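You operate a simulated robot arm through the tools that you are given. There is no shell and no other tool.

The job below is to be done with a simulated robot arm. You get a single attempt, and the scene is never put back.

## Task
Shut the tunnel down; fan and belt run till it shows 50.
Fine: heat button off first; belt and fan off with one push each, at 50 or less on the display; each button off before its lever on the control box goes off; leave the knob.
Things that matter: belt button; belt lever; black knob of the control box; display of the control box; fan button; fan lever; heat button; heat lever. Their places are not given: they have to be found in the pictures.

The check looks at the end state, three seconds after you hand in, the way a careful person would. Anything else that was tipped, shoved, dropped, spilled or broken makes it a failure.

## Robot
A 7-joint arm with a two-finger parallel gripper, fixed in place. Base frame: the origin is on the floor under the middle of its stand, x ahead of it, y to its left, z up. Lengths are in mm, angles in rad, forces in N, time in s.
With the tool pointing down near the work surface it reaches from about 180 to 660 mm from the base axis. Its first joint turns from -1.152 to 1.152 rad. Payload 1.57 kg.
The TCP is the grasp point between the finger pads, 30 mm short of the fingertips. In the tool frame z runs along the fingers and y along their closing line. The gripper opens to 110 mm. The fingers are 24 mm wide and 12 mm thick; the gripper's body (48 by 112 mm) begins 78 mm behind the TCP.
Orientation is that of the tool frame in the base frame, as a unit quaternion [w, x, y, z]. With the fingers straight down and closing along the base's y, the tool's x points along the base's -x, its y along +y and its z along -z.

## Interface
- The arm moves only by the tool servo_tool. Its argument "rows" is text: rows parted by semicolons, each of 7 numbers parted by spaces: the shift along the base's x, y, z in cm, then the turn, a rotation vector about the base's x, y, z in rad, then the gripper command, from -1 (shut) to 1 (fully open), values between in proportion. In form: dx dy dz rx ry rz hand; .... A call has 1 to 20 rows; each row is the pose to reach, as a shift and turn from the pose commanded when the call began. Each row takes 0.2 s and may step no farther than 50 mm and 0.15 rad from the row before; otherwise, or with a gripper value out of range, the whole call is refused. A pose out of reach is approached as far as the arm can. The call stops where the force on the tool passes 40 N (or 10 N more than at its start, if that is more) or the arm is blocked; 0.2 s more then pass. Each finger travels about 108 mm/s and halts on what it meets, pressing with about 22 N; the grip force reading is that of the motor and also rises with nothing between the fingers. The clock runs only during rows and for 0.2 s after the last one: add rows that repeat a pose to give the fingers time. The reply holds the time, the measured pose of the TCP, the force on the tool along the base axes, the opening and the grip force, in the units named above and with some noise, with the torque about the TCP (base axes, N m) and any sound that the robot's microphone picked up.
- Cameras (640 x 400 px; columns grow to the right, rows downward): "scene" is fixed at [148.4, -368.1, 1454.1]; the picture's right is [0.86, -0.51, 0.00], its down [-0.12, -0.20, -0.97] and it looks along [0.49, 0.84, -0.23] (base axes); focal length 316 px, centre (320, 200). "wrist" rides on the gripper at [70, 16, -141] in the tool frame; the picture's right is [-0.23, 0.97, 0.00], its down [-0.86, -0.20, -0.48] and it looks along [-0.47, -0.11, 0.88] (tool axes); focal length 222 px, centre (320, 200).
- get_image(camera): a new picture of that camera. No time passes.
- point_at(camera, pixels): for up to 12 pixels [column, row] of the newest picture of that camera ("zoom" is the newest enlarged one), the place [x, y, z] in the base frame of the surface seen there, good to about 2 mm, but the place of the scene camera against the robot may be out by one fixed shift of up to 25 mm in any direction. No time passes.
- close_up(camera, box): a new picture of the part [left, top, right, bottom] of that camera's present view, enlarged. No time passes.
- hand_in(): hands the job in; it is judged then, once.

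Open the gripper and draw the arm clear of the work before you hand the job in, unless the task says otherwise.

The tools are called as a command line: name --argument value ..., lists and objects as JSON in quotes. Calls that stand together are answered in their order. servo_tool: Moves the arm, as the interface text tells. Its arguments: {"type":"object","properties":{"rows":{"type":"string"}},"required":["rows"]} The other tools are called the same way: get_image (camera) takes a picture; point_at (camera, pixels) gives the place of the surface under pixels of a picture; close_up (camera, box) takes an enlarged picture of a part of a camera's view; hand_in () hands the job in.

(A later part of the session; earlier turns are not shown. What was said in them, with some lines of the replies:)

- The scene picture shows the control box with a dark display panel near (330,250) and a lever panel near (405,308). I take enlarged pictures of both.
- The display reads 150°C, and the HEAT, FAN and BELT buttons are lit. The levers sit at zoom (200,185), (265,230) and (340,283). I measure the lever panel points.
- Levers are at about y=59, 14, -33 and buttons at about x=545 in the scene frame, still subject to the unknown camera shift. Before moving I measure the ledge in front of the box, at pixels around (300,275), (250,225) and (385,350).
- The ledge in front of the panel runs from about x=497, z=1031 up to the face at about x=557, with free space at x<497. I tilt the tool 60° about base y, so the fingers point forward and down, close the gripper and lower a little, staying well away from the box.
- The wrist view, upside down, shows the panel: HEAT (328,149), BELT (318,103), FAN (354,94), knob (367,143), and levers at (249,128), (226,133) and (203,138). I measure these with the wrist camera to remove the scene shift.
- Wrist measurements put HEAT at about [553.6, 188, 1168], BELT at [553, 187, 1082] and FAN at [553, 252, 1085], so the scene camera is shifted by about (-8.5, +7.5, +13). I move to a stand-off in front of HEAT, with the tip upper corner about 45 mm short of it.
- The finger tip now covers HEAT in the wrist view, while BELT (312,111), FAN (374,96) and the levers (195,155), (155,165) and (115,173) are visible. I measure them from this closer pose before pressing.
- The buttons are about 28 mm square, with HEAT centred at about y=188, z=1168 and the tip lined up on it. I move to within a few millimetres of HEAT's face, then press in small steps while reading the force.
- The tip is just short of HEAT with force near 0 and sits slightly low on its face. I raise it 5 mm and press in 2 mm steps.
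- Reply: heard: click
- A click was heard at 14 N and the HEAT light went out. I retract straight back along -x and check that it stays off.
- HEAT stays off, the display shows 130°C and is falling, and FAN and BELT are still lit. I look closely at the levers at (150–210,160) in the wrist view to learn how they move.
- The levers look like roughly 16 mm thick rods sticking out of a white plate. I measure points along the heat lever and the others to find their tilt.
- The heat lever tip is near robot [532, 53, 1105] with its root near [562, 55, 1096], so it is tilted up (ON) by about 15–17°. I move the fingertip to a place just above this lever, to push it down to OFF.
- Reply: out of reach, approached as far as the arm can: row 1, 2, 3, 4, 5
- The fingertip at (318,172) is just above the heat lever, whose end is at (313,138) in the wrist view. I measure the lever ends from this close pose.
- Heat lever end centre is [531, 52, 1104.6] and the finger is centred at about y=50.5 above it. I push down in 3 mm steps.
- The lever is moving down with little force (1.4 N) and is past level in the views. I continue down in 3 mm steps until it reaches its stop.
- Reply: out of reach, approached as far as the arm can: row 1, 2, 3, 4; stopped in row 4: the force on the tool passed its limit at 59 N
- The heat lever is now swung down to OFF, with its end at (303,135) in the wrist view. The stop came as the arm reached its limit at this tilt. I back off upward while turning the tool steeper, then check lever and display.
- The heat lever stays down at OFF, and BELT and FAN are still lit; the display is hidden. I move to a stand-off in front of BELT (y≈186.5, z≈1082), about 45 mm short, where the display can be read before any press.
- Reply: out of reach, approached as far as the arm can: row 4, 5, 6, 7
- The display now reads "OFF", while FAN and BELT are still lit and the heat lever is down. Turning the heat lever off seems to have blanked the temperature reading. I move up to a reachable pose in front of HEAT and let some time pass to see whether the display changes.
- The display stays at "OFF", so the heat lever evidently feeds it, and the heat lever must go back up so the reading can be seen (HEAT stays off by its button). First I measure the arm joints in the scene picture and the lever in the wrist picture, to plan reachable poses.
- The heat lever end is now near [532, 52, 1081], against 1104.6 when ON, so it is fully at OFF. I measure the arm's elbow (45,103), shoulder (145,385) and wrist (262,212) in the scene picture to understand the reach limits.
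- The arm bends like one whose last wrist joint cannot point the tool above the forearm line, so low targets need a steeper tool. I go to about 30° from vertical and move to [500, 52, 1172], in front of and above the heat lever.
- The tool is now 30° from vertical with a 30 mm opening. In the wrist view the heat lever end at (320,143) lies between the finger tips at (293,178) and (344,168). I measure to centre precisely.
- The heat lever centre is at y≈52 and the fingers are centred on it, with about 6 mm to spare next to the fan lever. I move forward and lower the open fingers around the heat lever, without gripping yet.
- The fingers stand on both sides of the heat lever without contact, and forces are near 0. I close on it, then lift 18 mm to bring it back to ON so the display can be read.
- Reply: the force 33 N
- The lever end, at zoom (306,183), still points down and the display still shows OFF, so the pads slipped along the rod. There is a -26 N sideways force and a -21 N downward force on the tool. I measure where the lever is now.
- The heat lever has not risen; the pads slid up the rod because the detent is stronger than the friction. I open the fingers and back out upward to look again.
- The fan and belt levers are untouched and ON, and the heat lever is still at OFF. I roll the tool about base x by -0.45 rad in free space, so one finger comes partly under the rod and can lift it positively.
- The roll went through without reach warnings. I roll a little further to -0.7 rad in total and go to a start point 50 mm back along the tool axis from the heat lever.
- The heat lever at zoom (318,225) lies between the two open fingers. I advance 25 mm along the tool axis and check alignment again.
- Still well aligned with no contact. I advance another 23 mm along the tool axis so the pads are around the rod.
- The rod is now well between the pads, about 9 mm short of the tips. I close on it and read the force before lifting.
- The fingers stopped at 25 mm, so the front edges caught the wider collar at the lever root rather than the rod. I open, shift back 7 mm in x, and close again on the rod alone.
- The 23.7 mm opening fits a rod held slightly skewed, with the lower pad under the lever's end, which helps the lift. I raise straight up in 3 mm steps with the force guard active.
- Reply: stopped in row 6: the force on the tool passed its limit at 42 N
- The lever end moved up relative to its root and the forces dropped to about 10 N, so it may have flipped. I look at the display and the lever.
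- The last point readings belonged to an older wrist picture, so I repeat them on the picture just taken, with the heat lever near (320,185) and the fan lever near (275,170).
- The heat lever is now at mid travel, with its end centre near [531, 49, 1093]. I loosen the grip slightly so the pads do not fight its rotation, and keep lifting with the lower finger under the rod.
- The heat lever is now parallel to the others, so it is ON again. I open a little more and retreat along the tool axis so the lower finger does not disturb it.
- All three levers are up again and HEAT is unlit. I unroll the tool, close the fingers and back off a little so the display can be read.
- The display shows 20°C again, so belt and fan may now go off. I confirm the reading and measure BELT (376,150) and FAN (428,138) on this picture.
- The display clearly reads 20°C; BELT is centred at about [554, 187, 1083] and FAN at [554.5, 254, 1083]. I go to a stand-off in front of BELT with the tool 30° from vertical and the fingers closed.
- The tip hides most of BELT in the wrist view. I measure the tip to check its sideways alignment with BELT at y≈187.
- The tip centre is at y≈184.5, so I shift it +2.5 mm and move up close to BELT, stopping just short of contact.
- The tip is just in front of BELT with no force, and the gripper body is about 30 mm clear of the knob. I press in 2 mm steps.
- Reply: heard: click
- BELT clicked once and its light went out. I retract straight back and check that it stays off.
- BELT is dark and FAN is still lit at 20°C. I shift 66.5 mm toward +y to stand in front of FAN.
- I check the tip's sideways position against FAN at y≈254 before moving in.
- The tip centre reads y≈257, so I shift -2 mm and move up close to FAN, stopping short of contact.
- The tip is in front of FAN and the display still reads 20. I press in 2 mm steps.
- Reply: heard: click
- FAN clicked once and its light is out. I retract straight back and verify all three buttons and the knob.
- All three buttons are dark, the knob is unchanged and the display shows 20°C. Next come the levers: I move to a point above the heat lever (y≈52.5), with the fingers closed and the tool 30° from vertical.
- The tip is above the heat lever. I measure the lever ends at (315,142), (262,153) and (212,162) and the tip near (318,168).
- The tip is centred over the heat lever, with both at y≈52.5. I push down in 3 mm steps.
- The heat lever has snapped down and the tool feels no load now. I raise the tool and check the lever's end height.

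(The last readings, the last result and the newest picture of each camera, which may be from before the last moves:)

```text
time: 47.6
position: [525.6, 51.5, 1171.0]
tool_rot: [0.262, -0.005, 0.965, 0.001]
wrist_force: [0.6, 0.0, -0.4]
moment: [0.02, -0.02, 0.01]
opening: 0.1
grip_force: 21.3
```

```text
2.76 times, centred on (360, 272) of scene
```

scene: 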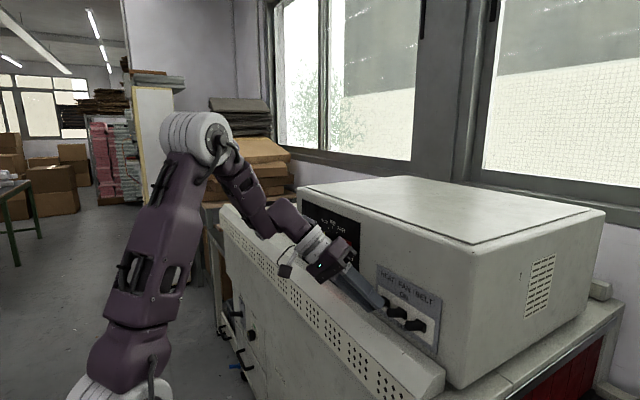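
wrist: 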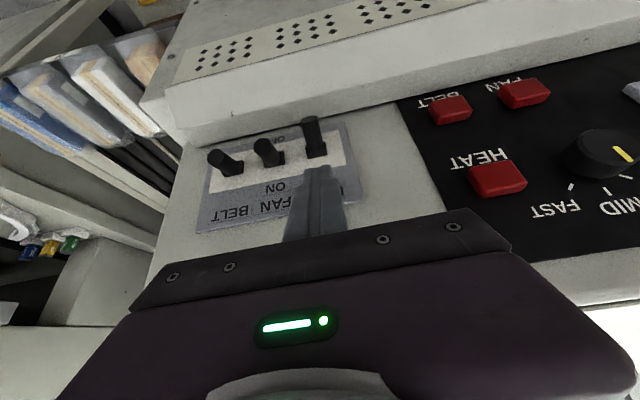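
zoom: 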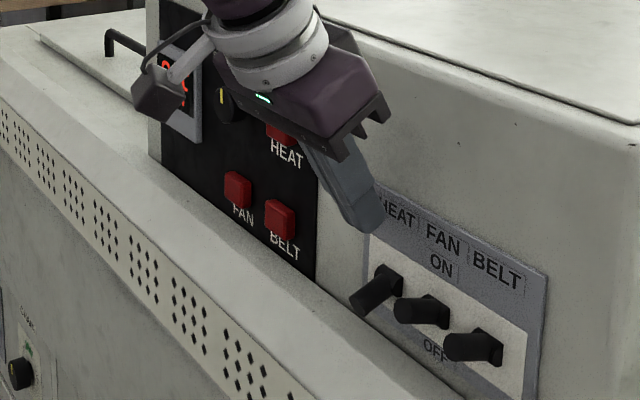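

The heat lever is OFF again. I move 45.5 mm toward -y to stand above the fan lever (y≈7).

servo_tool --rows "0 -2.3 0 0 0 0 -1; 0.5 -4.55 0 0 0 0 -1; 0.5 -4.55 -1 0 0 0 -1; 0.5 -4.55 -1 0 0 0 -1"

get_image --camera "wrist"

```text
time: 48.6
position: [532.8, 6.4, 1160.6]
tool_rot: [0.262, -0.005, 0.965, 0.001]
wrist_force: [-0.6, -0.8, 0.3]
moment: [0.02, 0.01, 0.04]
opening: 0.0
grip_force: 21.2
```

```text
taken
```

wrist: 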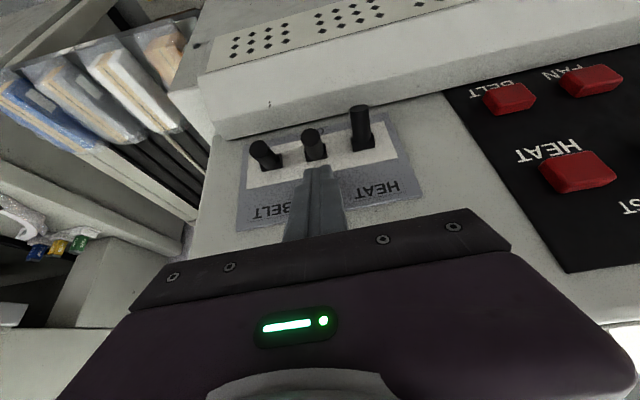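

The tip is now in line with the fan lever at (312,140). I check the sideways positions before pushing.

point_at --camera "wrist" --pixels '[[310, 136], [316, 150], [259, 147], [266, 158], [358, 110], [308, 170], [318, 168], [328, 166]]'

```text
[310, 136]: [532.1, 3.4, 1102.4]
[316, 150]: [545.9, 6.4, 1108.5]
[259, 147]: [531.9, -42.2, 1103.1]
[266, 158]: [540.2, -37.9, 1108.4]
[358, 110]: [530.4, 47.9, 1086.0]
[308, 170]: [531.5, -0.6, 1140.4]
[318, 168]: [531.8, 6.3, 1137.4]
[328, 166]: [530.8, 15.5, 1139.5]
```

The tip centre (y≈7) and the fan lever (y≈6) line up. I push the fan lever down in 3 mm steps, then raise the tool in the next call.

servo_tool --rows "0 -0.1 -1.2 0 0 0 -1; 0 -0.1 -1.6 0 0 0 -1; 0 -0.1 -1.9 0 0 0 -1; 0 -0.1 -2.2 0 0 0 -1; 0 -0.1 -2.5 0 0 0 -1; 0 -0.1 -2.8 0 0 0 -1; 0 -0.1 -3.1 0 0 0 -1; 0 -0.1 -3.4 0 0 0 -1; 0 -0.1 -3.6 0 0 0 -1"

close_up --camera "scene" --box '[340, 235, 450, 345]'

```text
time: 50.6
position: [530.3, 3.7, 1125.7]
tool_rot: [0.261, -0.005, 0.965, 0.001]
wrist_force: [0.3, 0.2, -0.1]
moment: [0.02, 0.02, -0.06]
opening: 0.0
grip_force: 21.4
```

```text
3.64 times, centred on (395, 290) of scene
```

zoom: 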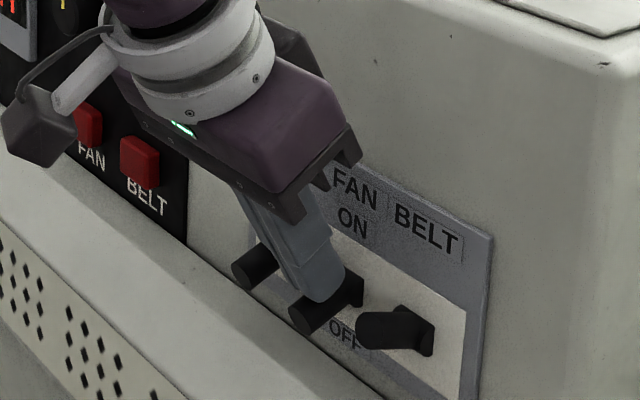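

The fan lever snapped down and there is no load. I raise the tool and move 46 mm toward -y to stand above the belt lever (y≈-40).

servo_tool --rows "0 0 1 0 0 0 -1; 0 0 3 0 0 0 -1; -0.3 0 4.5 0 0 0 -1; 0 -2.3 4.5 0 0 0 -1; 0 -4.6 4.5 0 0 0 -1; 0 -4.6 3.6 0 0 0 -1; 0 -4.6 3.6 0 0 0 -1"

get_image --camera "wrist"

close_up --camera "scene" --box '[340, 235, 450, 345]'

```text
time: 52.2
position: [529.2, -40.2, 1160.8]
tool_rot: [0.261, -0.005, 0.965, 0.001]
wrist_force: [-0.4, 0.2, 0.7]
moment: [0.0, 0.0, -0.03]
opening: 0.0
grip_force: 21.0
```

```text
taken
```

wrist: 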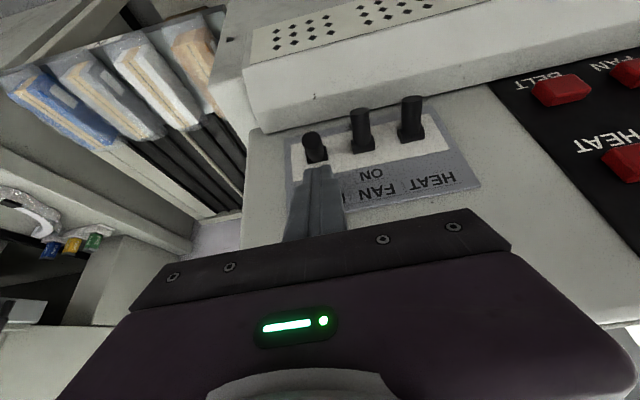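

```text
3.64 times, centred on (395, 290) of scene
```

zoom: 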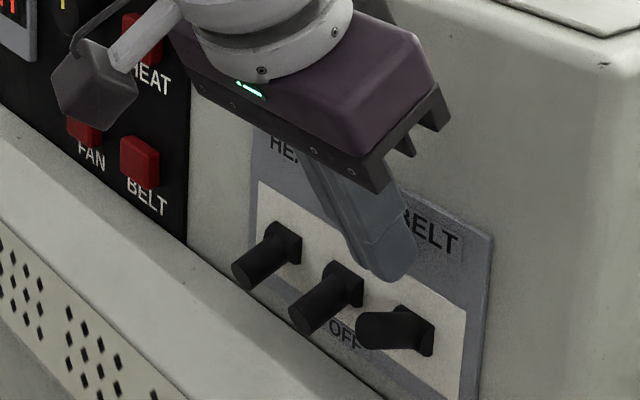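

Heat and fan levers are both down, and the tip stands over the belt lever at (313,142). I push the belt lever down the same way.

servo_tool --rows "0 0 -1.2 0 0 0 -1; 0 0 -1.6 0 0 0 -1; 0 0 -1.9 0 0 0 -1; 0 0 -2.2 0 0 0 -1; 0 0 -2.5 0 0 0 -1; 0 0 -2.8 0 0 0 -1; 0 0 -3.1 0 0 0 -1; 0 0 -3.4 0 0 0 -1; 0 0 -3.6 0 0 0 -1"

close_up --camera "scene" --box '[340, 235, 450, 345]'

```text
time: 54.2
position: [530.2, -41.2, 1125.6]
tool_rot: [0.261, -0.005, 0.965, 0.001]
wrist_force: [1.1, 0.2, 0.2]
moment: [-0.01, -0.02, 0.01]
opening: 0.1
grip_force: 20.9
```

```text
3.64 times, centred on (395, 290) of scene
```

zoom: 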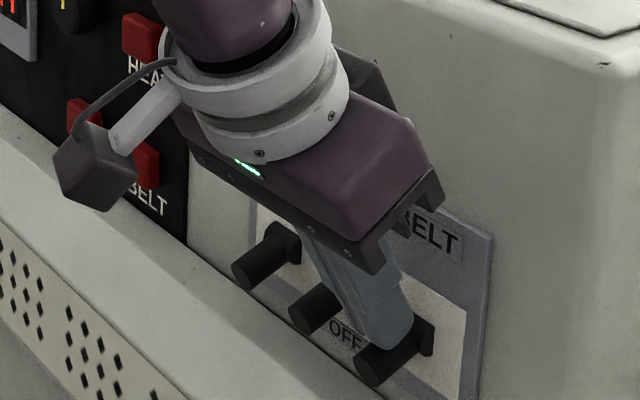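

The belt lever has snapped down. I raise the tool, draw it back well clear of the box and open the gripper.

servo_tool --rows "0 0 1 0 0 0 -1; 0 0 3 0 0 0 -1; -1 0 6 0 0 0 -1; -4 1 8.5 0 0 0 -1; -8 2 11 0 0 0 -1; -12 4 13 0 0 0 -1; -15 7 15 0 0 0 -0.5; -17 10 17 0 0 0 0; -17 10 17 0 0 0 0.5; -17 10 17 0 0 0 1; -17 10 17 0 0 0 1; -17 10 17 0 0 0 1"

get_image --camera "wrist"

get_image --camera "scene"

close_up --camera "scene" --box '[280, 190, 440, 345]'

```text
time: 56.8
position: [361.9, 60.9, 1294.3]
tool_rot: [0.261, -0.005, 0.965, 0.002]
wrist_force: [-0.5, -0.1, 0.0]
moment: [0.01, 0.03, -0.01]
opening: 110.0
grip_force: 0.1
```

```text
taken
```

wrist: 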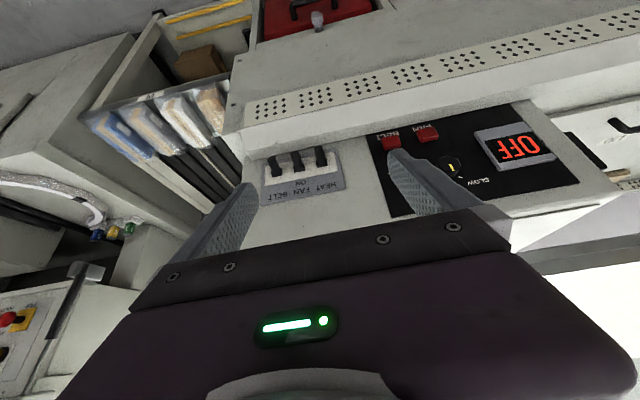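

```text
taken
```

scene: 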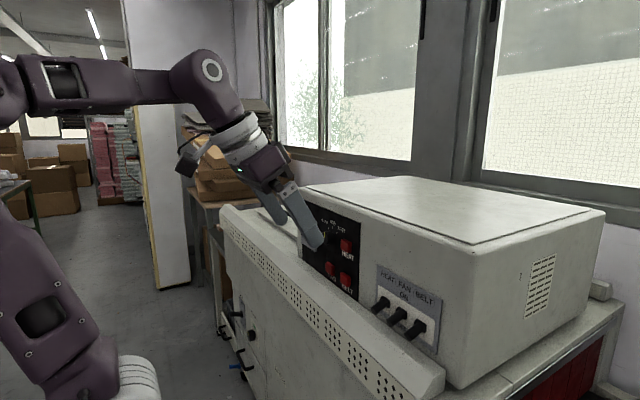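

```text
2.58 times, centred on (360, 268) of scene
```

zoom: 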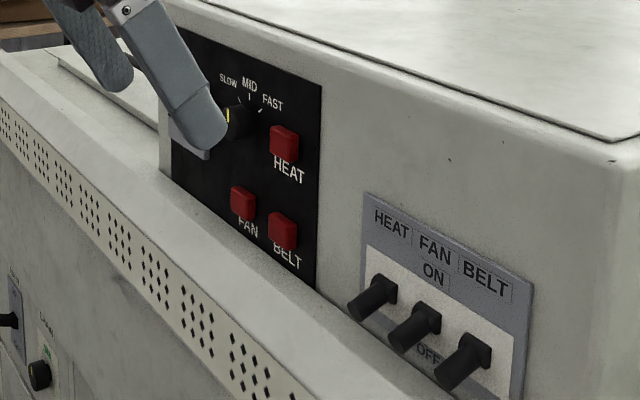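

All three levers are down, all buttons are dark and the display shows OFF. I check the knob's pointer near (452,167) once more, with the arm clear and the gripper open.

close_up --camera "wrist" --box '[370, 110, 590, 230]'

close_up --camera "wrist" --box '[250, 130, 360, 220]'

```text
2.91 times, centred on (480, 170) of wrist
```

zoom: 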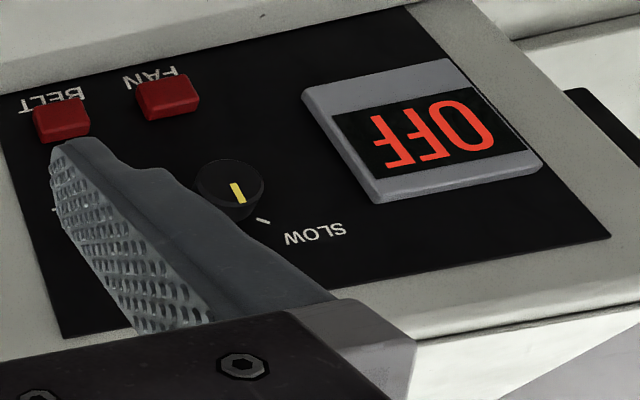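

```text
4.44 times, centred on (305, 175) of wrist
```

zoom: 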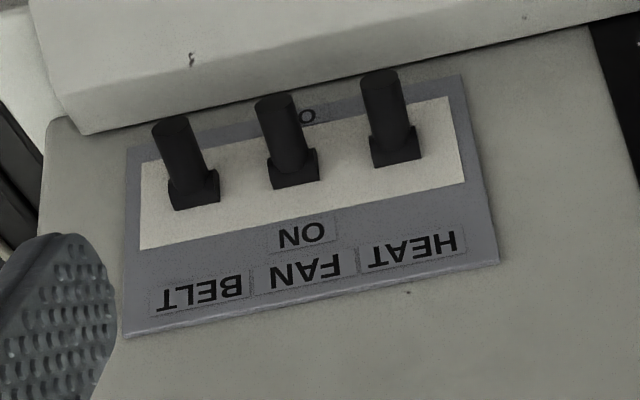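

The knob pointer is unchanged, all three levers point to OFF, and FAN, BELT and HEAT are dark. The gripper is open and clear of the box, so I hand the job in.

hand_in

```text
The job is handed in.
```

The tunnel is shut down. The HEAT, FAN and BELT buttons are off, all three levers are at OFF, and the display shows OFF. I never touched the knob and its pointer hasn't moved. The job is handed in, but I haven't seen the result of the check.

- **Heat lever moved three times:** after switching the heat button off, I put the heat lever down too early, and that blanked the display. With no reading for the 50° rule, I lifted the lever back on; the heat button stayed off. The display then read 20°C. I put the heat lever off again after the fan and belt buttons were off.
- **Force on the levers and collar:** the first push on the heat lever spiked to 59 N before the arm stopped. Lifting it back took three tries: the first slipped, the second gripped the collar at its base, and the third peaked at 42 N. In the pictures afterwards, it lines up with the other two and nothing looks damaged.
- **Fan and belt:** each went off with a single push and one click, with the display at 20°C. Each button was off before its lever went off.

The arm is drawn back from the box with the gripper open.
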